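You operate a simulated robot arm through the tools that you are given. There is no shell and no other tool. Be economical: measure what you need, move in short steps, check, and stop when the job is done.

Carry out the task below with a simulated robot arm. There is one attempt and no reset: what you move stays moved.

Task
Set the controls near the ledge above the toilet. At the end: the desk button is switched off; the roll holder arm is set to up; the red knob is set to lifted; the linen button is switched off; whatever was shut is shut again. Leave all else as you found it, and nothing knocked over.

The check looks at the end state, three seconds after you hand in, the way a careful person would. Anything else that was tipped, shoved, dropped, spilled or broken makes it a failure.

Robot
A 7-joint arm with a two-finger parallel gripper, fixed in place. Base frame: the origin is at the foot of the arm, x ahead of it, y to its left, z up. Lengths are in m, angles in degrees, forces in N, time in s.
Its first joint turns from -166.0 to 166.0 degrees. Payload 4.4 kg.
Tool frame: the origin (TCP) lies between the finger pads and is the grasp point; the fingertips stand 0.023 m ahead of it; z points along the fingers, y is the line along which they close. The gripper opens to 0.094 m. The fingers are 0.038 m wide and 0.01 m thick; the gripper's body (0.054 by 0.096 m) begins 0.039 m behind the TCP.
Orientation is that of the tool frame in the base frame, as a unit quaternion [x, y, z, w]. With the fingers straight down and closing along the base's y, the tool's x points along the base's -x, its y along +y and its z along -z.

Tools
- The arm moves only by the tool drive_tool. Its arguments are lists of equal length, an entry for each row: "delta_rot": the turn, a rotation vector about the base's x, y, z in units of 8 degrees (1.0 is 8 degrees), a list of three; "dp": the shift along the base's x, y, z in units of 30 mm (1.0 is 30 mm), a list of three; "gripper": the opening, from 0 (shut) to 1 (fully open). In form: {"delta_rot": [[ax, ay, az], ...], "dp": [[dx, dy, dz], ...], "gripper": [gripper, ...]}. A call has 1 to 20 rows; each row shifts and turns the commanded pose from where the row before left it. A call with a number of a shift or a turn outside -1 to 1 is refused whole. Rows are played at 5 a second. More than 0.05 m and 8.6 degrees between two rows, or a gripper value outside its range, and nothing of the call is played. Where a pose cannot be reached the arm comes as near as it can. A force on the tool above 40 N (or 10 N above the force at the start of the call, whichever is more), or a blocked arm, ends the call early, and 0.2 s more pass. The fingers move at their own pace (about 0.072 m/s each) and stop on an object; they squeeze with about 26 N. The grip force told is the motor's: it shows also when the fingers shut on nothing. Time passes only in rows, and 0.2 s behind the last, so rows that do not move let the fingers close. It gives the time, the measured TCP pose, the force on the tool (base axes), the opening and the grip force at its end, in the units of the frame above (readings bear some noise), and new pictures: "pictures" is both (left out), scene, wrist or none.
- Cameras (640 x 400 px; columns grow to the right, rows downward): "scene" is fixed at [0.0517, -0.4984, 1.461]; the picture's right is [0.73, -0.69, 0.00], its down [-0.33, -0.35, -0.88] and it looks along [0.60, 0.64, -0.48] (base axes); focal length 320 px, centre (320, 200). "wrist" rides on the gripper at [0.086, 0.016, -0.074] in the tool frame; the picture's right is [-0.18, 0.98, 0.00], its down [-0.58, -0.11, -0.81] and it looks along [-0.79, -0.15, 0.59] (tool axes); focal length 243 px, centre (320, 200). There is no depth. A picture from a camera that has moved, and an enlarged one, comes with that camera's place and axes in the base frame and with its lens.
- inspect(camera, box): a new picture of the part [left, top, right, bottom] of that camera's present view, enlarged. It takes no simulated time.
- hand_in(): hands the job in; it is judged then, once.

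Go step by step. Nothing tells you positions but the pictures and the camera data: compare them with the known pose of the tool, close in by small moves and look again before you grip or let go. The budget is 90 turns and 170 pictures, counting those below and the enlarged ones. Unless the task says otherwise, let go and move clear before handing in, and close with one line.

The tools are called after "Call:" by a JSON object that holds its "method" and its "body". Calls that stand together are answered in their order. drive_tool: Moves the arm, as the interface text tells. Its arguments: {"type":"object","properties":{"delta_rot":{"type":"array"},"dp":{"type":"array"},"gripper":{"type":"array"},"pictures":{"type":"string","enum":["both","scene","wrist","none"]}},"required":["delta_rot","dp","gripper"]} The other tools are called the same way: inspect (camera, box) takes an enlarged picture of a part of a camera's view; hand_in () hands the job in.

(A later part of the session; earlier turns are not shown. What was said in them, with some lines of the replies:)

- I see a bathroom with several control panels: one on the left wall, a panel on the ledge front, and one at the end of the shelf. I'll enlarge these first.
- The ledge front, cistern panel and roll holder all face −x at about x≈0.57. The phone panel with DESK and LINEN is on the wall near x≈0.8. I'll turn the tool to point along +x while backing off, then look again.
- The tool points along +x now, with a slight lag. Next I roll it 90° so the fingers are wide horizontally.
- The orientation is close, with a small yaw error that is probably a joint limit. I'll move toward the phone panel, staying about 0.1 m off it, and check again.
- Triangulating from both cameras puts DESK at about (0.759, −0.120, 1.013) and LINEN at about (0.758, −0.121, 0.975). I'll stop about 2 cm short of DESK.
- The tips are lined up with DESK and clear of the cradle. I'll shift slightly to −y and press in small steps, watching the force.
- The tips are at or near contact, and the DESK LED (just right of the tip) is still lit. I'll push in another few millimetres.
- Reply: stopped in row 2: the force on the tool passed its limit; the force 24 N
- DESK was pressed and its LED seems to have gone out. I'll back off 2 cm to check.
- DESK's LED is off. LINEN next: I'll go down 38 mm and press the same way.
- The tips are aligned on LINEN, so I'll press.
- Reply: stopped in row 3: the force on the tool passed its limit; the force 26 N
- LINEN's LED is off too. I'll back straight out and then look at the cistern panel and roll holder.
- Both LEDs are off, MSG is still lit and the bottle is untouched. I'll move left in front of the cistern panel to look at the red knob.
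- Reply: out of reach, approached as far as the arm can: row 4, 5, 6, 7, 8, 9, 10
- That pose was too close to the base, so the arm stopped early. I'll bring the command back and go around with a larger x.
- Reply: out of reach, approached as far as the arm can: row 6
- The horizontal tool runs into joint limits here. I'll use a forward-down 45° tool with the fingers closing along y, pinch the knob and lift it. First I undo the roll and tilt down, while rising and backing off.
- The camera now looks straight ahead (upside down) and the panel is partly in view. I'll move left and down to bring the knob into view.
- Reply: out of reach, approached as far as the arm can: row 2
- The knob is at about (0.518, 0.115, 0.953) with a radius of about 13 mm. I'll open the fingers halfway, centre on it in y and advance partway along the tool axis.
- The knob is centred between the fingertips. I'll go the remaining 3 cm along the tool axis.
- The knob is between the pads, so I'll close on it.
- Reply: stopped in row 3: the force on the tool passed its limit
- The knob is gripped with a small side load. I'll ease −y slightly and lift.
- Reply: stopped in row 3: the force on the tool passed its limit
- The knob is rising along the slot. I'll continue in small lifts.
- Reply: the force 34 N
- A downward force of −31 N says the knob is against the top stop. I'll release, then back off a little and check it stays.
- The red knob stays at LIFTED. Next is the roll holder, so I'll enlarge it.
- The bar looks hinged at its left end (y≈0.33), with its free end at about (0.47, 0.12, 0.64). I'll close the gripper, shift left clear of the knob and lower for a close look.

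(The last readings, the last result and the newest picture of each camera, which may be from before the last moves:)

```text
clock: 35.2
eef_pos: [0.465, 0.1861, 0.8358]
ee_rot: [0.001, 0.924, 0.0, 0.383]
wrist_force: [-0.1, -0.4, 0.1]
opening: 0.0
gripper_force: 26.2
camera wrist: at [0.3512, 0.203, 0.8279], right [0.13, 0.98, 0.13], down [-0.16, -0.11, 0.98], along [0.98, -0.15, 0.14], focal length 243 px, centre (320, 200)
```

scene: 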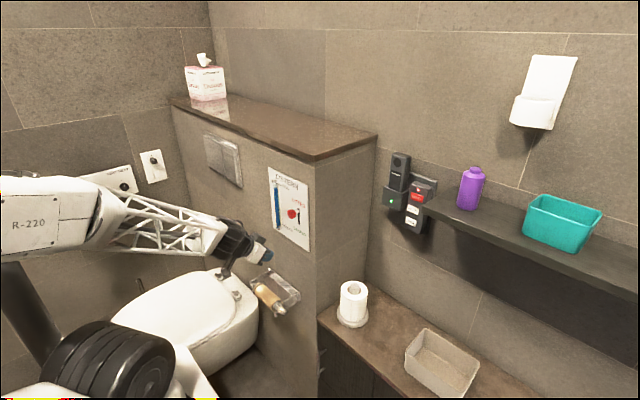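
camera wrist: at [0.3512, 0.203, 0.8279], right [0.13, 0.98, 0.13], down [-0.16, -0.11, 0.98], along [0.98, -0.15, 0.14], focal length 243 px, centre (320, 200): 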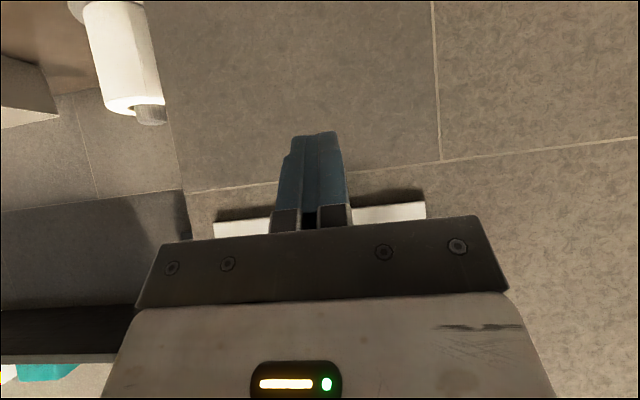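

The holder is below the view, so I'll tilt the tool to straight down.

Call:
{"method": "drive_tool", "body": {"delta_rot": [[0, 1, 0], [0, 1, 0], [0, 1, 0], [0, 1, 0], [0, 1, 0], [0, 0.62, 0], [0, 0, 0]], "dp": [[-0.1, 0, 0], [-0.1, 0, 0], [-0.1, 0, 0], [-0.1, 0, 0], [-0.1, 0, 0], [-0.1, 0, 0], [0, 0, 0]], "gripper": [0, 0, 0, 0, 0, 0, 0]}}

```text
clock: 36.8
eef_pos: [0.448, 0.1865, 0.8357]
ee_rot: [-0.001, 1.0, 0.001, 0.001]
wrist_force: [1.1, 1.1, 0.5]
opening: 0.0
gripper_force: 25.5
camera wrist: at [0.3608, 0.2034, 0.9112], right [0.18, 0.98, 0.0], down [0.58, -0.11, 0.81], along [0.79, -0.15, -0.59], focal length 243 px, centre (320, 200)
```

scene: 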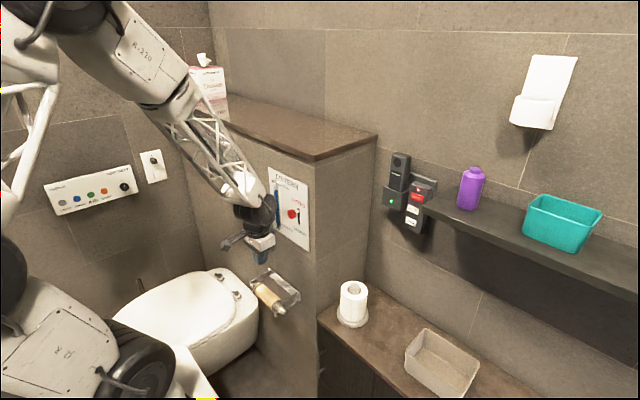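
wrist: 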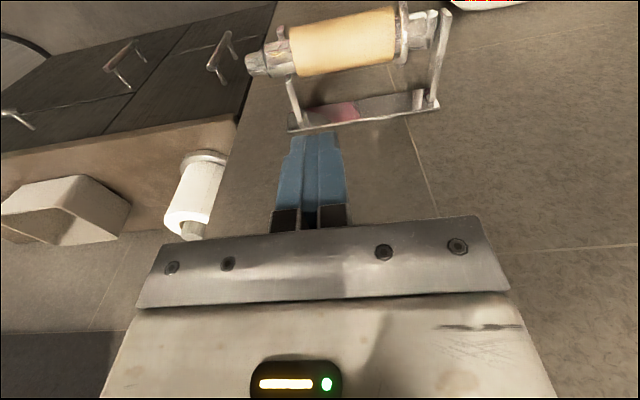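

Call:
{"method": "inspect", "body": {"camera": "wrist", "box": [230, 0, 470, 150]}}

```text
2.67 times, centred on (350, 75) of wrist
camera zoom: at [0.3608, 0.2034, 0.9112], right [0.18, 0.98, 0.0], down [0.58, -0.11, 0.81], along [0.79, -0.15, -0.59], focal length 647 px, centre (240, 533)
```

zoom: 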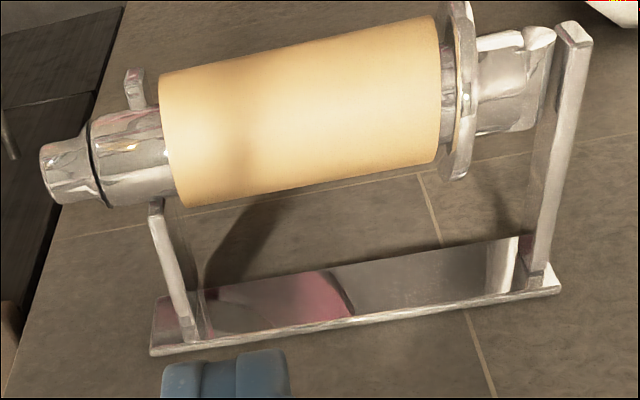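

The bar pivots at the +y bracket (y≈0.29) and its free end rests at about (0.469, 0.112, 0.645), so it swings up about x. I'll yaw the tool 90° so the fingers close along x, add a small forward tilt, and lower.

Call:
{"method": "drive_tool", "body": {"delta_rot": [[0, 0, 1], [0, 0, 1], [0, 0, 1], [0, 0, 1], [0, 0, 1], [0, 0, 1], [0, 0, 1], [0, 0, 1], [0, 0, 1], [0, 0, 1], [0, 0, 1], [0, 0, 0.25], [0, -1, 0], [0, -1, 0], [0, 0, 0]], "dp": [[0, 0, -0.2], [0, 0, -0.2], [0, 0, -0.2], [0, 0, -0.2], [0, 0, -0.2], [0, 0, -0.2], [0, 0, -0.2], [0, 0, -0.2], [0, 0, -0.2], [0, 0, -0.2], [0, 0, 0], [0, 0, 0], [0, 0, 0], [0, 0, 0], [0, 0, 0]], "gripper": [0, 0, 0, 0, 0, 0, 0, 0, 0, 0, 0, 0, 0, 0, 0]}}

```text
clock: 40.0
eef_pos: [0.4474, 0.1862, 0.7755]
ee_rot: [0.7, -0.7, 0.099, -0.099]
wrist_force: [-0.3, -0.4, -0.7]
opening: 0.0
gripper_force: 25.9
camera wrist: at [0.4118, 0.1013, 0.8443], right [-0.94, 0.18, -0.27], down [-0.12, 0.58, 0.81], along [0.31, 0.79, -0.53], focal length 243 px, centre (320, 200)
```

scene: 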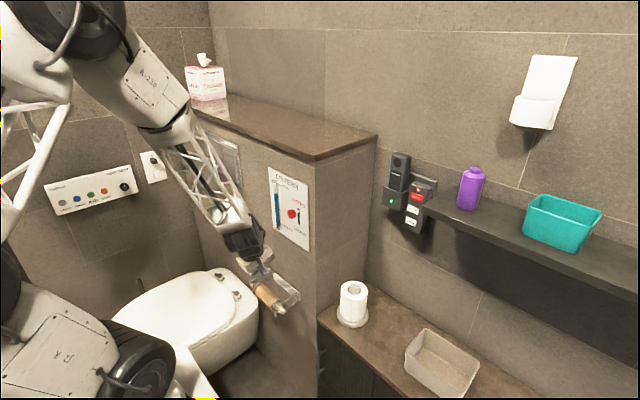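
wrist: 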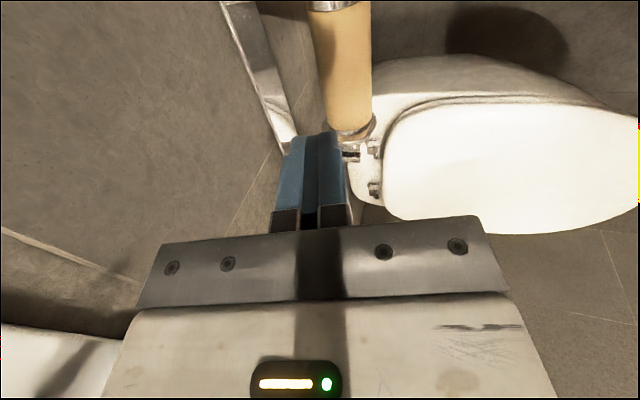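

I'll shift to over the bar's free end with the fingers open.

Call:
{"method": "drive_tool", "body": {"delta_rot": [[0, 0, 0], [0, 0, 0], [0, 0, 0], [0, 0, 0]], "dp": [[0, -0.75, -0.4], [0, -0.75, -0.4], [0, -0.75, -0.4], [0, 0, 0]], "gripper": [0.6, 0.6, 0.6, 0.6]}}

Call:
{"method": "inspect", "body": {"camera": "scene", "box": [230, 240, 320, 330]}}

```text
clock: 41.0
eef_pos: [0.448, 0.1209, 0.7378]
ee_rot: [0.701, -0.7, 0.098, -0.099]
wrist_force: [-0.9, 0.0, 0.1]
opening: 0.0565
gripper_force: 0.1
camera wrist: at [0.4111, 0.0342, 0.8075], right [-0.95, 0.18, -0.27], down [-0.12, 0.58, 0.81], along [0.3, 0.79, -0.53], focal length 243 px, centre (320, 200)
```

scene: 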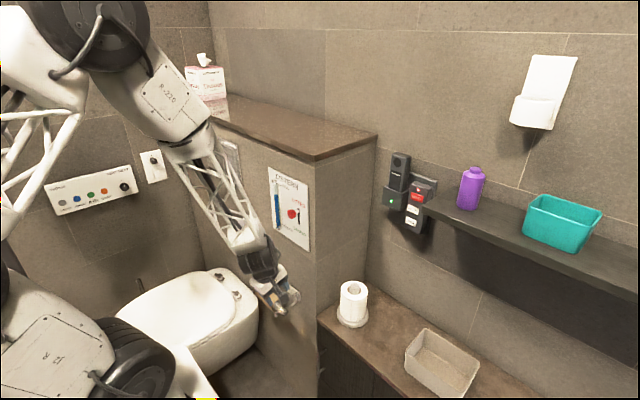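
wrist: 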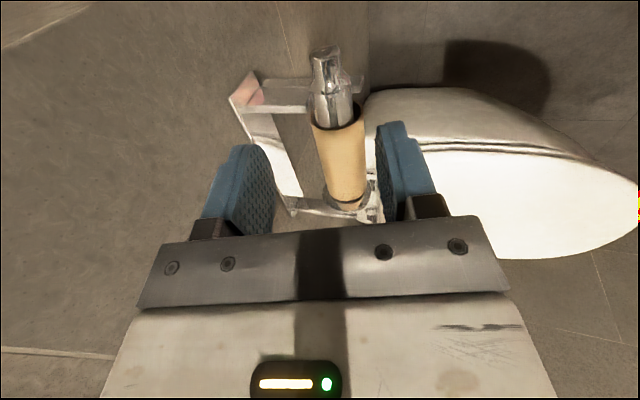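

```text
4.44 times, centred on (275, 285) of scene
camera zoom: at [0.0517, -0.4984, 1.461], right [0.73, -0.69, 0.0], down [-0.33, -0.35, -0.88], along [0.6, 0.64, -0.48], focal length 1420 px, centre (520, -178)
```

zoom: 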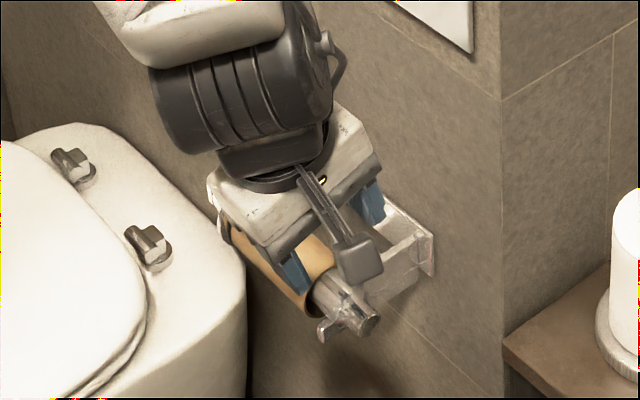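

The bar end is at about (0.468, 0.110, 0.647) and the rest bracket at y≈0.145. I'll lower most of the way at y≈0.116.

Call:
{"method": "drive_tool", "body": {"delta_rot": [[0, 0, 0], [0, 0, 0], [0, 0, 0], [0, 0, 0]], "dp": [[0.35, -0.16, -0.4], [0.35, 0, -0.8], [0, 0, -0.6], [0, 0, 0]], "gripper": [0.6, 0.6, 0.6, 0.6]}}

Call:
{"method": "inspect", "body": {"camera": "scene", "box": [230, 240, 320, 330]}}

```text
clock: 42.0
eef_pos: [0.4692, 0.115, 0.6856]
ee_rot: [-0.7, 0.701, -0.097, 0.099]
wrist_force: [-0.3, 0.5, -0.3]
opening: 0.0566
gripper_force: 0.0
camera wrist: at [0.4329, 0.0288, 0.7532], right [-0.95, 0.18, -0.27], down [-0.12, 0.58, 0.81], along [0.3, 0.79, -0.53], focal length 243 px, centre (320, 200)
```

scene: 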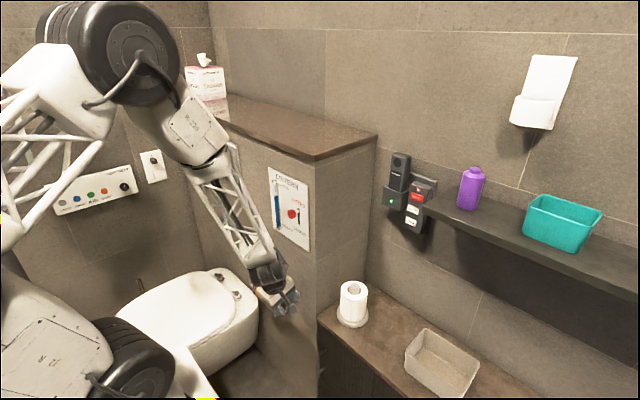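
wrist: 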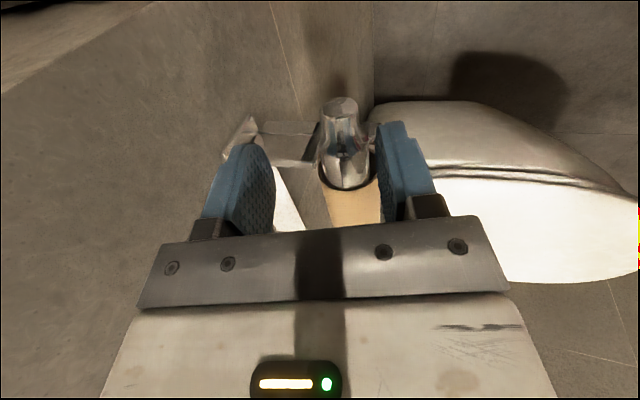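

```text
4.44 times, centred on (275, 285) of scene
camera zoom: at [0.0517, -0.4984, 1.461], right [0.73, -0.69, 0.0], down [-0.33, -0.35, -0.88], along [0.6, 0.64, -0.48], focal length 1420 px, centre (520, -178)
```

zoom: 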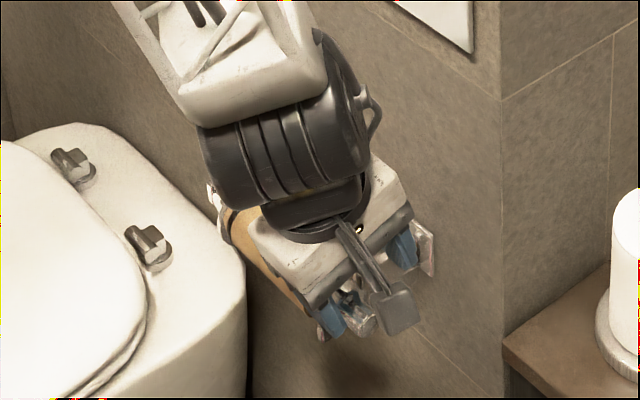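

The bar is slightly to the −x side of the finger gap because of the tilt. I'll shift x a little and lower to grasp height.

Call:
{"method": "drive_tool", "body": {"delta_rot": [[0, 0, 0], [0, 0, 0], [0, 0, 0], [0, 0, 0]], "dp": [[-0.3, -0.1, 0], [0.1, 0, -0.6], [0.1, 0, -0.6], [0, 0, 0]], "gripper": [0.6, 0.6, 0.6, 0.6]}}

Call:
{"method": "inspect", "body": {"camera": "scene", "box": [230, 240, 320, 330]}}

```text
clock: 43.0
eef_pos: [0.4663, 0.1121, 0.6496]
ee_rot: [-0.7, 0.701, -0.098, 0.1]
wrist_force: [-0.1, 0.7, -0.3]
opening: 0.0564
gripper_force: 0.1
camera wrist: at [0.4295, 0.0263, 0.7178], right [-0.95, 0.18, -0.27], down [-0.12, 0.58, 0.81], along [0.3, 0.79, -0.53], focal length 243 px, centre (320, 200)
```

scene: 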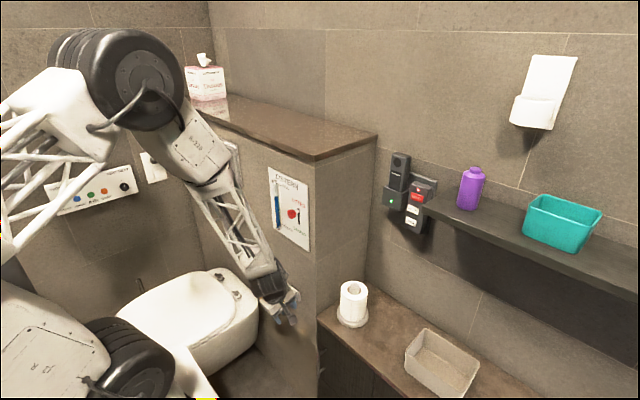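
wrist: 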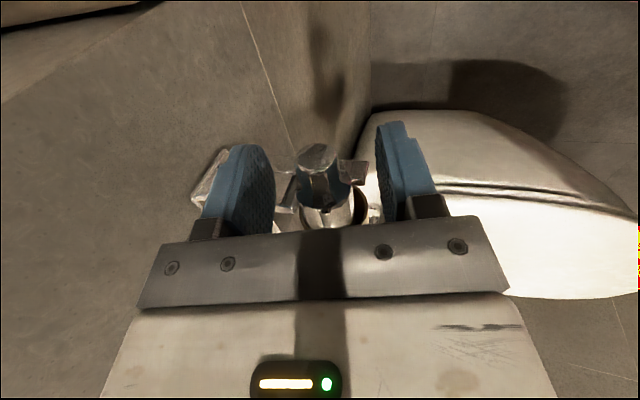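

```text
4.44 times, centred on (275, 285) of scene
camera zoom: at [0.0517, -0.4984, 1.461], right [0.73, -0.69, 0.0], down [-0.33, -0.35, -0.88], along [0.6, 0.64, -0.48], focal length 1420 px, centre (520, -178)
```

zoom: 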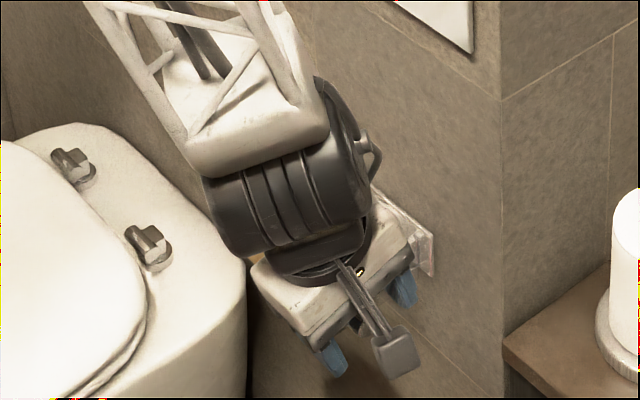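

The bar end is centred between the pads, so I'll close on it.

Call:
{"method": "drive_tool", "body": {"delta_rot": [[0, 0, 0], [0, 0, 0], [0, 0, 0]], "dp": [[0, 0, 0], [0, 0, 0], [0, 0, 0]], "gripper": [0.2, 0.1, 0.1], "pictures": "wrist"}}

```text
clock: 43.8
eef_pos: [0.4663, 0.1121, 0.6516]
ee_rot: [-0.7, 0.7, -0.099, 0.099]
wrist_force: [23.2, -4.3, 0.6]
opening: 0.0317
gripper_force: 45.3
camera wrist: at [0.4305, 0.0264, 0.7185], right [-0.94, 0.18, -0.27], down [-0.12, 0.58, 0.81], along [0.31, 0.79, -0.53], focal length 243 px, centre (320, 200)
```

wrist: 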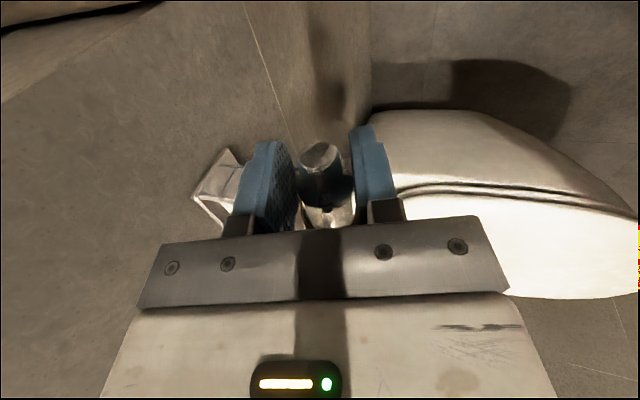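

The bar is gripped at 32 mm. I'll ease +x to relieve the side load and begin lifting along the arc.

Call:
{"method": "drive_tool", "body": {"delta_rot": [[0, 0, 0], [0, 0, 0], [0, 0, 0], [0, 0, 0], [0, 0, 0]], "dp": [[0.07, 0, 0], [0, 0.01, 0.41], [0, 0.045, 0.4], [0, 0.07, 0.4], [0, 0.1, 0.39]], "gripper": [0.1, 0.1, 0.1, 0.1, 0.1]}}

Call:
{"method": "inspect", "body": {"camera": "scene", "box": [230, 240, 320, 330]}}

```text
clock: 45.0
eef_pos: [0.4663, 0.1185, 0.6975]
ee_rot: [-0.7, 0.7, -0.098, 0.098]
wrist_force: [-16.6, -12.6, -5.8]
opening: 0.0318
gripper_force: 45.1
camera wrist: at [0.4298, 0.0329, 0.7652], right [-0.95, 0.18, -0.27], down [-0.12, 0.58, 0.81], along [0.3, 0.79, -0.53], focal length 243 px, centre (320, 200)
```

scene: 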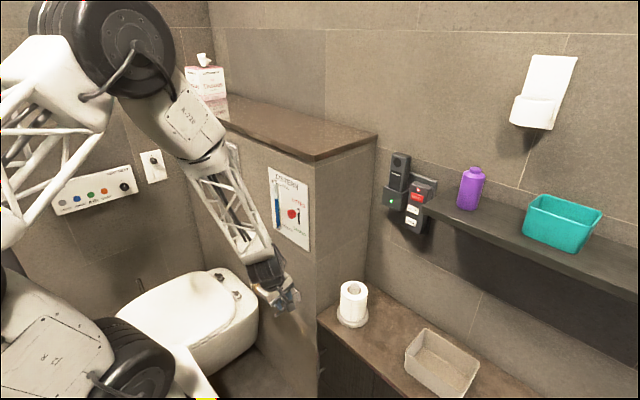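
wrist: 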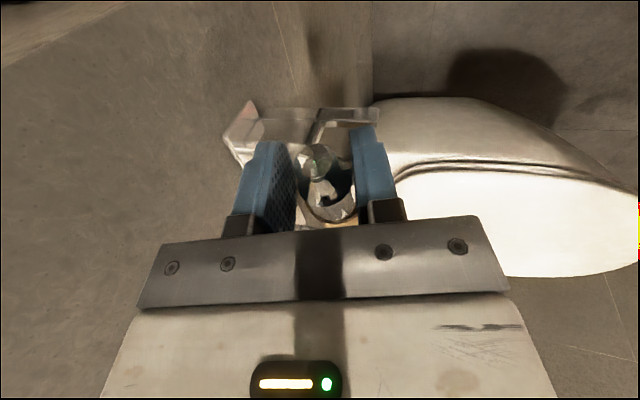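

```text
4.44 times, centred on (275, 285) of scene
camera zoom: at [0.0517, -0.4984, 1.461], right [0.73, -0.69, 0.0], down [-0.33, -0.35, -0.88], along [0.6, 0.64, -0.48], focal length 1420 px, centre (520, -178)
```

zoom: 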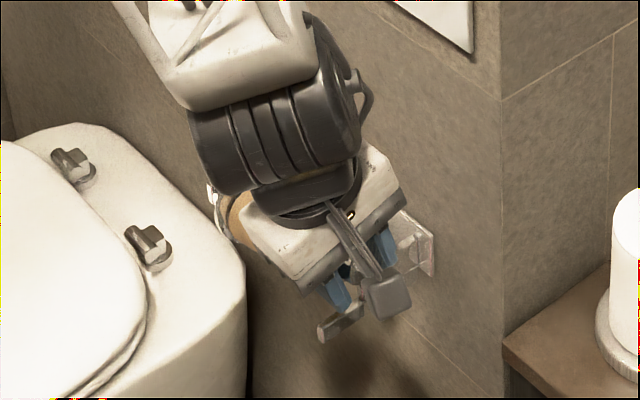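

The bar has come off its rest by about 15°. I'll keep following the arc.

Call:
{"method": "drive_tool", "body": {"delta_rot": [[0, 0, 0], [0, 0, 0], [0, 0, 0], [0, 0, 0], [0, 0, 0], [0, 0, 0]], "dp": [[-0.04, 0.08, 0.4], [0, 0.15, 0.39], [0, 0.18, 0.38], [0, 0.2, 0.37], [0, 0.23, 0.35], [0, 0.26, 0.33]], "gripper": [0.1, 0.1, 0.1, 0.1, 0.1, 0.1]}}

Call:
{"method": "inspect", "body": {"camera": "scene", "box": [220, 220, 320, 320]}}

```text
clock: 46.2
eef_pos: [0.4664, 0.1399, 0.7502]
ee_rot: [-0.7, 0.7, -0.098, 0.098]
wrist_force: [-7.8, -7.5, 4.6]
opening: 0.0296
gripper_force: 23.0
stopped in row 5: the force on the tool passed its limit (the readings are from after the stop); the commanded pose is now the measured one
camera wrist: at [0.4295, 0.0547, 0.819], right [-0.95, 0.18, -0.27], down [-0.12, 0.58, 0.81], along [0.3, 0.79, -0.53], focal length 243 px, centre (320, 200)
```

scene: 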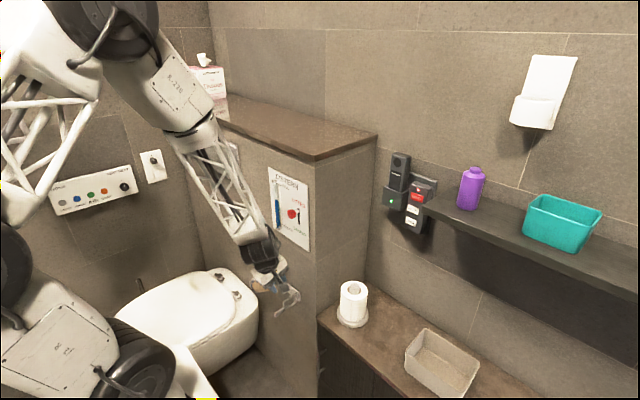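
wrist: 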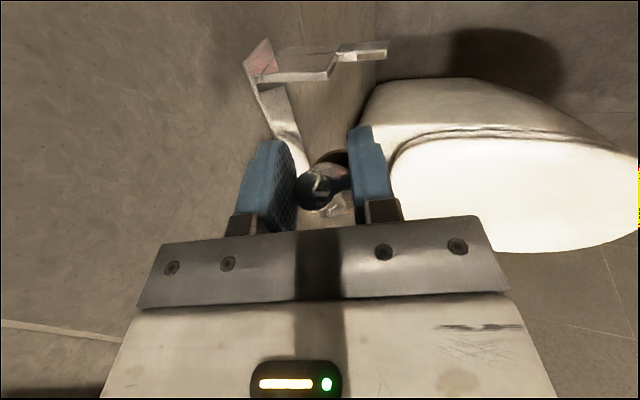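

```text
4.00 times, centred on (270, 270) of scene
camera zoom: at [0.0517, -0.4984, 1.461], right [0.73, -0.69, 0.0], down [-0.33, -0.35, -0.88], along [0.6, 0.64, -0.48], focal length 1278 px, centre (520, -80)
```

zoom: 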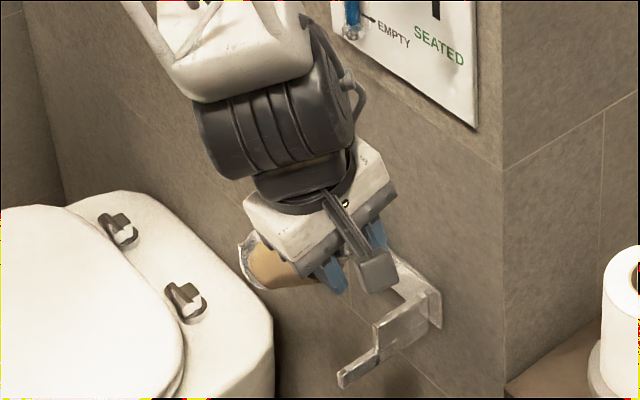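

The bar is at about 34° and following the arc well. I'll continue.

Call:
{"method": "drive_tool", "body": {"delta_rot": [[0, 0, 0], [0, 0, 0], [0, 0, 0], [0, 0, 0], [0, 0, 0], [0, 0, 0]], "dp": [[0, 0.24, 0.33], [0, 0.26, 0.31], [0, 0.28, 0.29], [0, 0.3, 0.27], [0, 0.32, 0.25], [0, 0.34, 0.23]], "gripper": [0.1, 0.1, 0.1, 0.1, 0.1, 0.1]}}

Call:
{"method": "inspect", "body": {"camera": "scene", "box": [220, 220, 320, 320]}}

```text
clock: 47.6
eef_pos: [0.4653, 0.193, 0.7997]
ee_rot: [0.701, -0.7, 0.098, -0.098]
wrist_force: [1.1, 0.4, -0.5]
opening: 0.0093
gripper_force: 0.1
camera wrist: at [0.4297, 0.1068, 0.8683], right [-0.95, 0.18, -0.27], down [-0.12, 0.58, 0.81], along [0.3, 0.79, -0.53], focal length 243 px, centre (320, 200)
```

scene: 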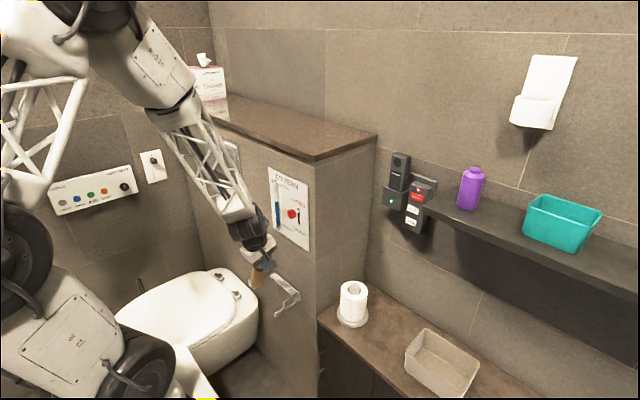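
wrist: 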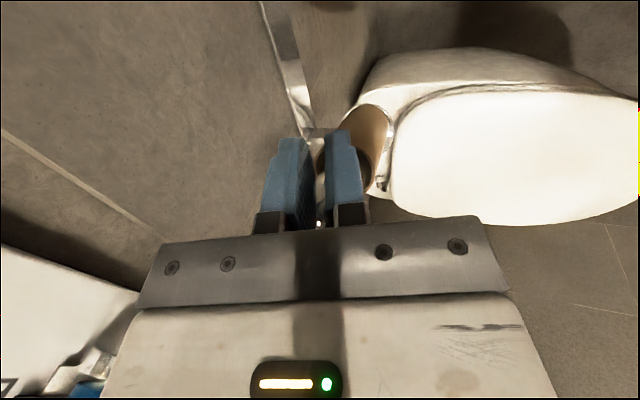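

```text
4.00 times, centred on (270, 270) of scene
camera zoom: at [0.0517, -0.4984, 1.461], right [0.73, -0.69, 0.0], down [-0.33, -0.35, -0.88], along [0.6, 0.64, -0.48], focal length 1278 px, centre (520, -80)
```

zoom: 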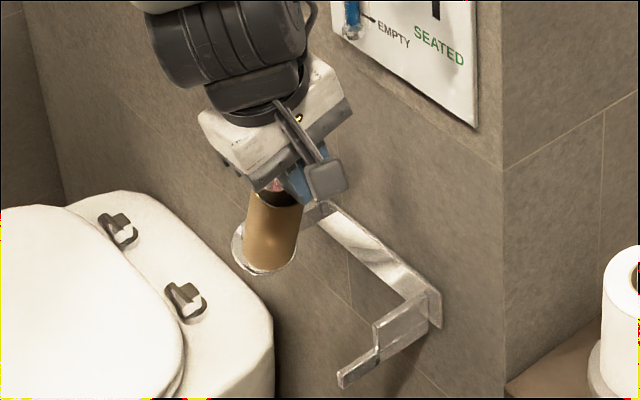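

The grip slipped off, but the bar looks raised. I'll open the fingers, lift clear and see whether it stays.

Call:
{"method": "drive_tool", "body": {"delta_rot": [[0, 0, 0], [0, 0, 0], [0, 0, 0], [0, 0, 0]], "dp": [[0, -0.1, 0.6], [0, -0.2, 0.9], [0, -0.4, 0.5], [0, 0, 0]], "gripper": [0.1, 0.1, 0.1, 0.1]}}

Call:
{"method": "inspect", "body": {"camera": "scene", "box": [220, 220, 320, 320]}}

Call:
{"method": "inspect", "body": {"camera": "wrist", "box": [220, 0, 460, 150]}}

```text
clock: 48.6
eef_pos: [0.4661, 0.1714, 0.8607]
ee_rot: [-0.7, 0.701, -0.097, 0.099]
wrist_force: [1.1, -0.1, -0.4]
opening: 0.0094
gripper_force: 0.0
camera wrist: at [0.4295, 0.0851, 0.93], right [-0.95, 0.18, -0.27], down [-0.12, 0.58, 0.81], along [0.3, 0.79, -0.53], focal length 243 px, centre (320, 200)
```

scene: 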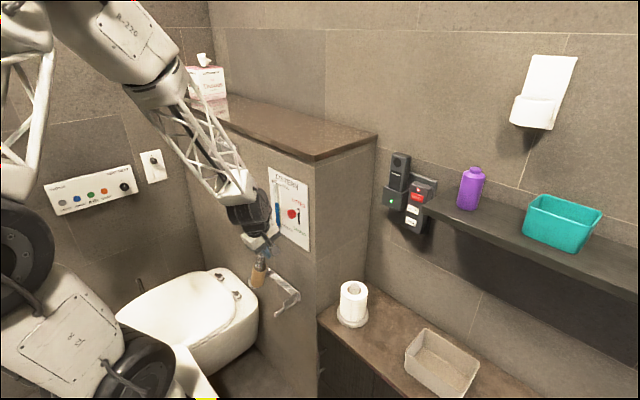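
wrist: 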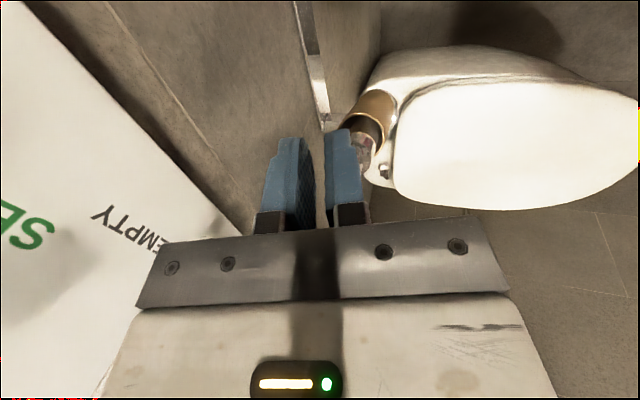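

```text
4.00 times, centred on (270, 270) of scene
camera zoom: at [0.0517, -0.4984, 1.461], right [0.73, -0.69, 0.0], down [-0.33, -0.35, -0.88], along [0.6, 0.64, -0.48], focal length 1278 px, centre (520, -80)
```

zoom: 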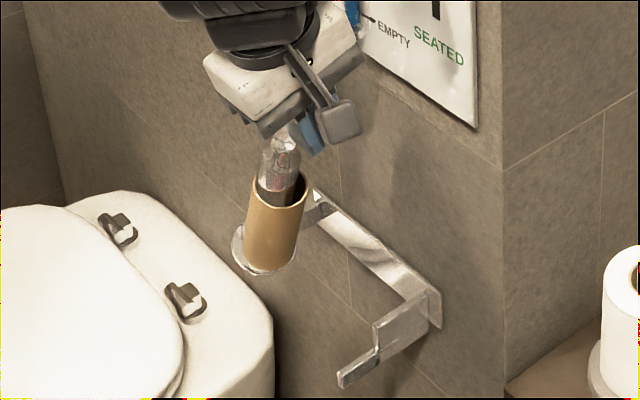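

```text
2.67 times, centred on (340, 75) of wrist
camera zoom: at [0.4295, 0.0851, 0.93], right [-0.95, 0.18, -0.27], down [-0.12, 0.58, 0.81], along [0.3, 0.79, -0.53], focal length 647 px, centre (267, 533)
```

zoom: 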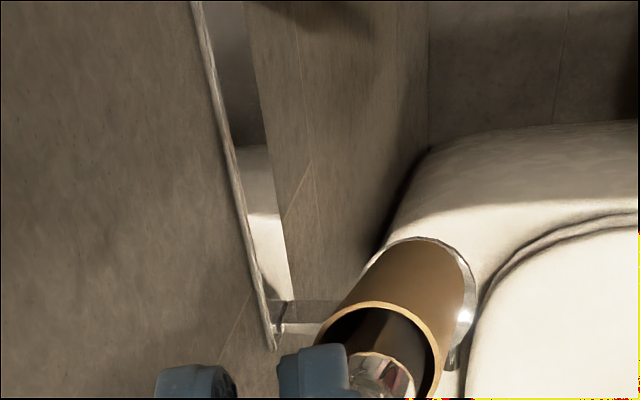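

The bar stays at about 70° without support. I'll close the fingers, line up on its −y side and nudge it further toward vertical, watching the force.

Call:
{"method": "drive_tool", "body": {"delta_rot": [[0, 0, 0], [0, 0, 0], [0, 0, 0], [0, 0, 0], [0, 0, 0], [0, 0, 0]], "dp": [[-0.13, -0.5, 0], [0, 0, -0.8], [0, 0, -0.8], [0, 0.4, 0], [0, 0.4, 0], [0, 0, 0]], "gripper": [0, 0, 0, 0, 0, 0]}}

Call:
{"method": "inspect", "body": {"camera": "scene", "box": [220, 220, 320, 320]}}

```text
clock: 50.0
eef_pos: [0.4624, 0.1808, 0.8133]
ee_rot: [0.7, -0.7, 0.097, -0.099]
wrist_force: [0.0, 0.6, 0.6]
opening: 0.0001
gripper_force: 26.1
camera wrist: at [0.4265, 0.0948, 0.881], right [-0.95, 0.18, -0.27], down [-0.12, 0.58, 0.81], along [0.3, 0.79, -0.53], focal length 243 px, centre (320, 200)
```

scene: 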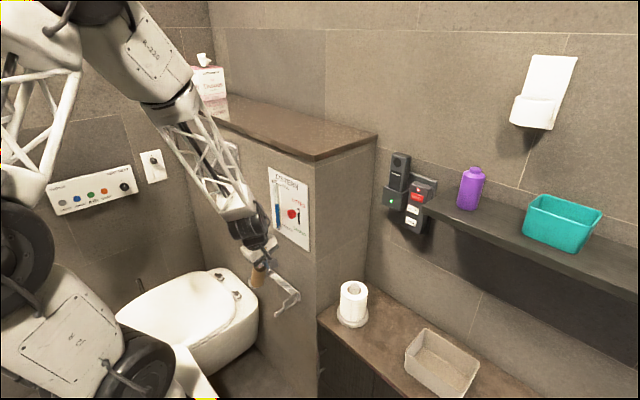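
wrist: 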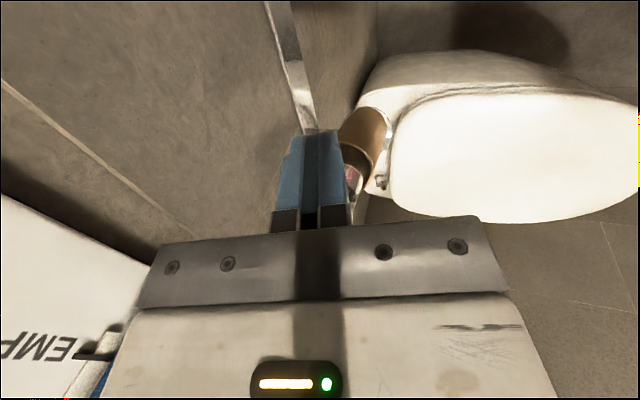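

```text
4.00 times, centred on (270, 270) of scene
camera zoom: at [0.0517, -0.4984, 1.461], right [0.73, -0.69, 0.0], down [-0.33, -0.35, -0.88], along [0.6, 0.64, -0.48], focal length 1278 px, centre (520, -80)
```

zoom: 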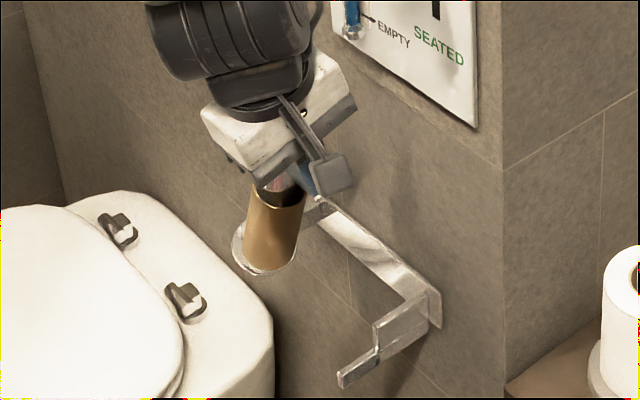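

The fingers sit slightly to the +x side of the bar, so I'll shift −x 6 mm and push +y in small steps.

Call:
{"method": "drive_tool", "body": {"delta_rot": [[0, 0, 0], [0, 0, 0], [0, 0, 0], [0, 0, 0], [0, 0, 0], [0, 0, 0]], "dp": [[-0.2, 0, 0], [0, 0.25, 0], [0, 0.25, 0], [0, 0.25, 0], [0, 0.25, 0], [0, 0, 0]], "gripper": [0, 0, 0, 0, 0, 0]}}

Call:
{"method": "inspect", "body": {"camera": "scene", "box": [220, 220, 320, 320]}}

```text
clock: 51.4
eef_pos: [0.4556, 0.212, 0.8137]
ee_rot: [0.7, -0.7, 0.097, -0.098]
wrist_force: [1.0, 0.7, -0.2]
opening: 0.0
gripper_force: 25.8
camera wrist: at [0.4202, 0.1255, 0.8821], right [-0.95, 0.18, -0.27], down [-0.12, 0.58, 0.81], along [0.3, 0.79, -0.53], focal length 243 px, centre (320, 200)
```

scene: 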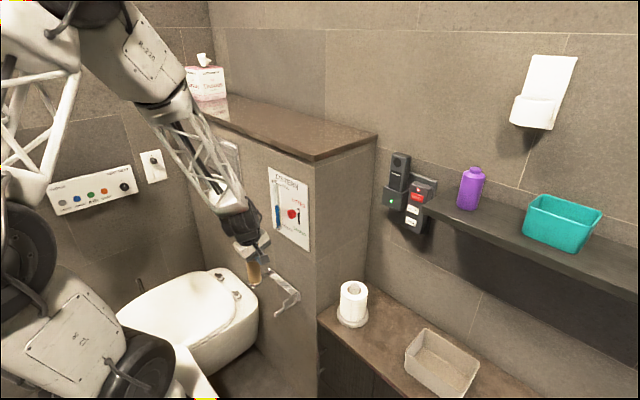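
wrist: 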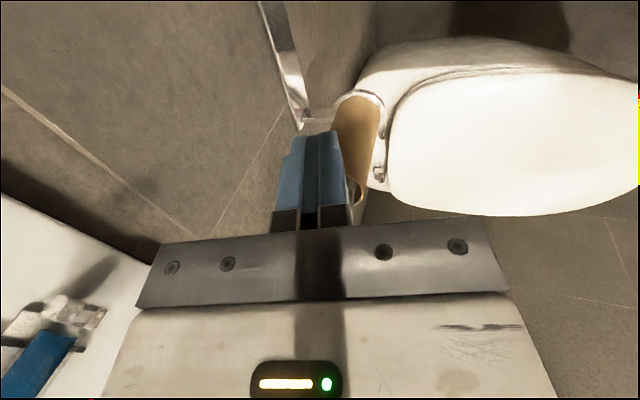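

```text
4.00 times, centred on (270, 270) of scene
camera zoom: at [0.0517, -0.4984, 1.461], right [0.73, -0.69, 0.0], down [-0.33, -0.35, -0.88], along [0.6, 0.64, -0.48], focal length 1278 px, centre (520, -80)
```

zoom: 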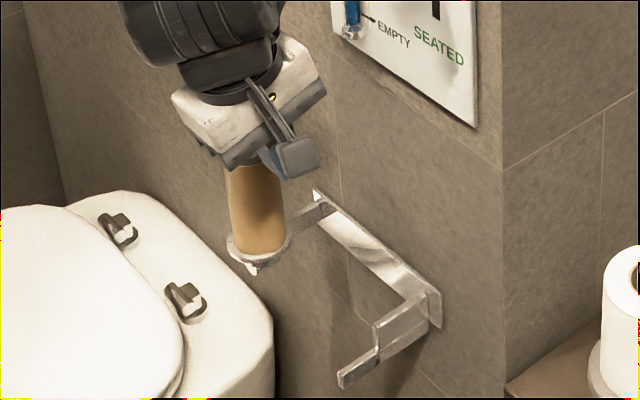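

The bar moved with little force and now looks about vertical. I'll back off in −y and check.

Call:
{"method": "drive_tool", "body": {"delta_rot": [[0, 0, 0], [0, 0, 0], [0, 0, 0], [0, 0, 0], [0, 0, 0]], "dp": [[0, -0.8, 0], [0, -0.8, 0], [0, -0.3, 0.9], [0, 0, 0.9], [0, 0, 0]], "gripper": [0, 0, 0, 0, 0]}}

Call:
{"method": "inspect", "body": {"camera": "scene", "box": [220, 220, 320, 320]}}

```text
clock: 52.6
eef_pos: [0.4567, 0.1563, 0.8668]
ee_rot: [0.7, -0.7, 0.098, -0.097]
wrist_force: [-0.2, 0.3, 0.2]
opening: 0.0001
gripper_force: 26.6
camera wrist: at [0.4201, 0.0689, 0.9351], right [-0.95, 0.18, -0.27], down [-0.12, 0.58, 0.81], along [0.3, 0.79, -0.53], focal length 243 px, centre (320, 200)
```

scene: 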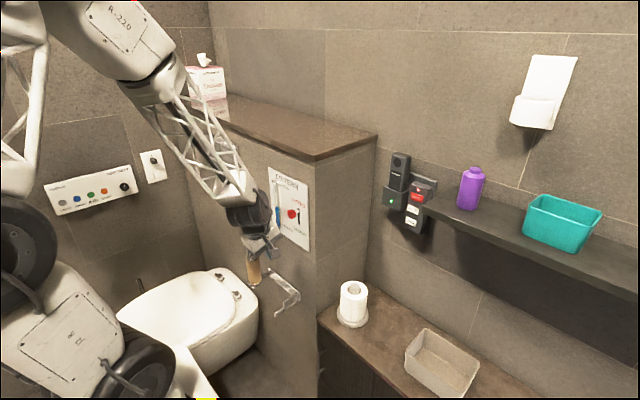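
wrist: 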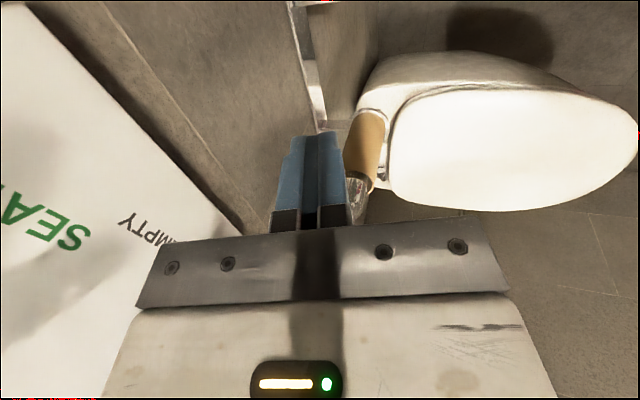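

```text
4.00 times, centred on (270, 270) of scene
camera zoom: at [0.0517, -0.4984, 1.461], right [0.73, -0.69, 0.0], down [-0.33, -0.35, -0.88], along [0.6, 0.64, -0.48], focal length 1278 px, centre (520, -80)
```

zoom: 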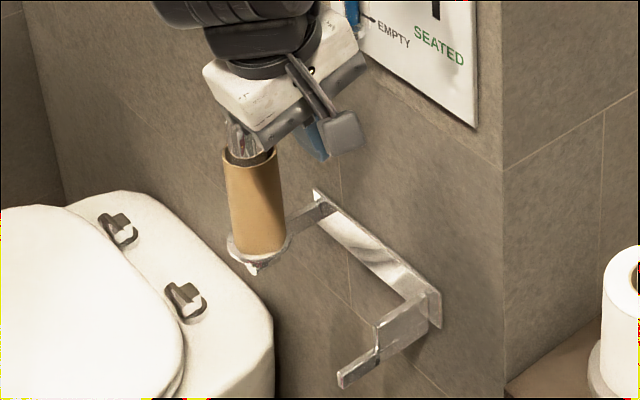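

The bar stands vertical by itself. I'll retreat in −x away from the knob, then rise and do a final check of everything.

Call:
{"method": "drive_tool", "body": {"delta_rot": [[0, 0, 0], [0, 0, 0], [0, 0, 0], [0, 0, 0], [0, 0, 0], [0, 0, 0], [0, 0, 0]], "dp": [[-0.9, 0, 0.1], [-0.9, 0, 0.1], [-0.5, 0, 0.9], [0, 0, 0.9], [0, 0, 0.9], [0, 0, 0.9], [0, 0, 0]], "gripper": [0, 0, 0, 0, 0, 0, 0]}}

Call:
{"method": "inspect", "body": {"camera": "scene", "box": [220, 150, 330, 330]}}

```text
clock: 54.2
eef_pos: [0.3864, 0.155, 0.9825]
ee_rot: [-0.7, 0.701, -0.097, 0.098]
wrist_force: [-0.2, -0.5, 0.0]
opening: 0.0
gripper_force: 26.3
camera wrist: at [0.3501, 0.0682, 1.0494], right [-0.95, 0.18, -0.27], down [-0.12, 0.58, 0.81], along [0.3, 0.79, -0.53], focal length 243 px, centre (320, 200)
```

scene: 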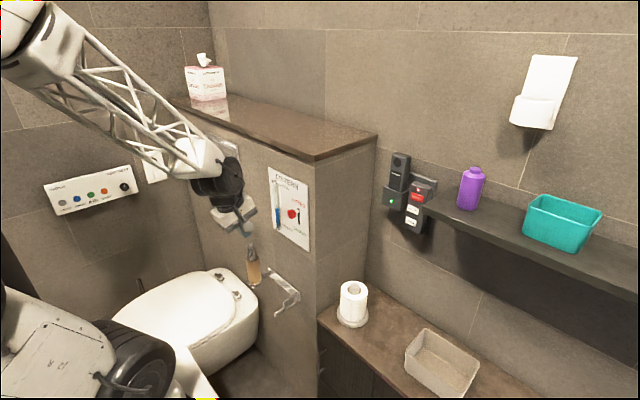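
wrist: 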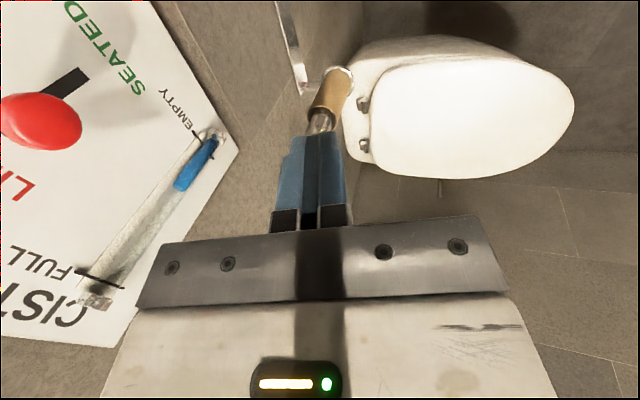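

```text
2.22 times, centred on (275, 240) of scene
camera zoom: at [0.0517, -0.4984, 1.461], right [0.73, -0.69, 0.0], down [-0.33, -0.35, -0.88], along [0.6, 0.64, -0.48], focal length 710 px, centre (420, 111)
```

zoom: 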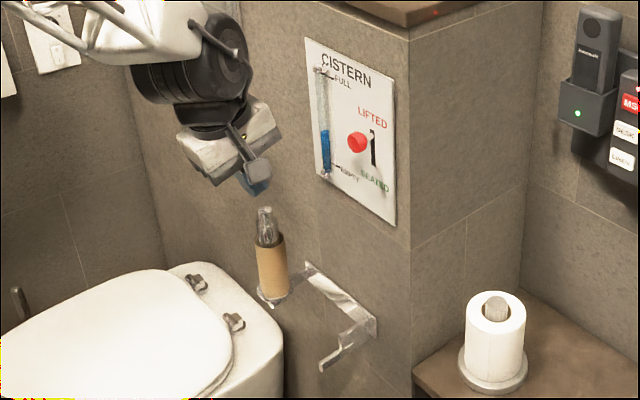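

The bar is up and the cistern gauge has drained, which is the lifted valve's own effect. I'll zoom in to confirm the knob's position in the slot.

Call:
{"method": "inspect", "body": {"camera": "scene", "box": [260, 160, 320, 255]}}

Call:
{"method": "inspect", "body": {"camera": "wrist", "box": [0, 0, 260, 200]}}

```text
4.21 times, centred on (290, 208) of scene
camera zoom: at [0.0517, -0.4984, 1.461], right [0.73, -0.69, 0.0], down [-0.33, -0.35, -0.88], along [0.6, 0.64, -0.48], focal length 1346 px, centre (446, 168)
```

zoom: 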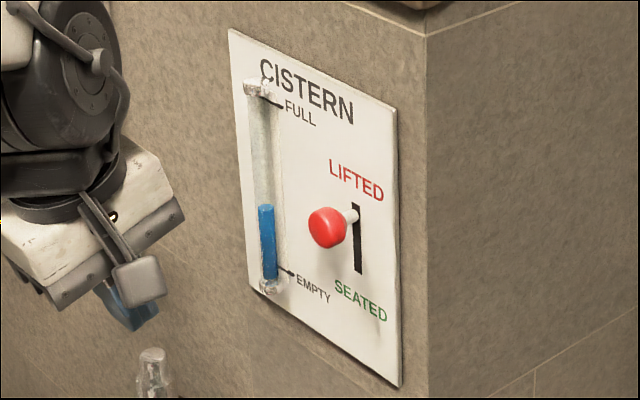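

```text
2.00 times, centred on (130, 100) of wrist
camera zoom: at [0.3501, 0.0682, 1.0494], right [-0.95, 0.18, -0.27], down [-0.12, 0.58, 0.81], along [0.3, 0.79, -0.53], focal length 485 px, centre (700, 400)
```

zoom: 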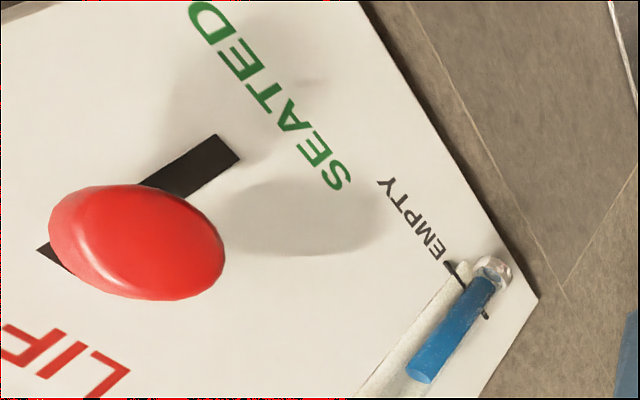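

Final check: DESK and LINEN LEDs are off, the roll holder arm is standing up, the red knob is at LIFTED, nothing else has moved and the arm is clear. I'm handing in.

Call:
{"method": "hand_in", "body": {}}

```text
The job is handed in.
```

The desk and linen buttons are off, the roll holder arm is up and the red knob is at LIFTED. I opened nothing that was shut, and nothing was knocked over. The cistern gauge was falling after the knob was lifted.
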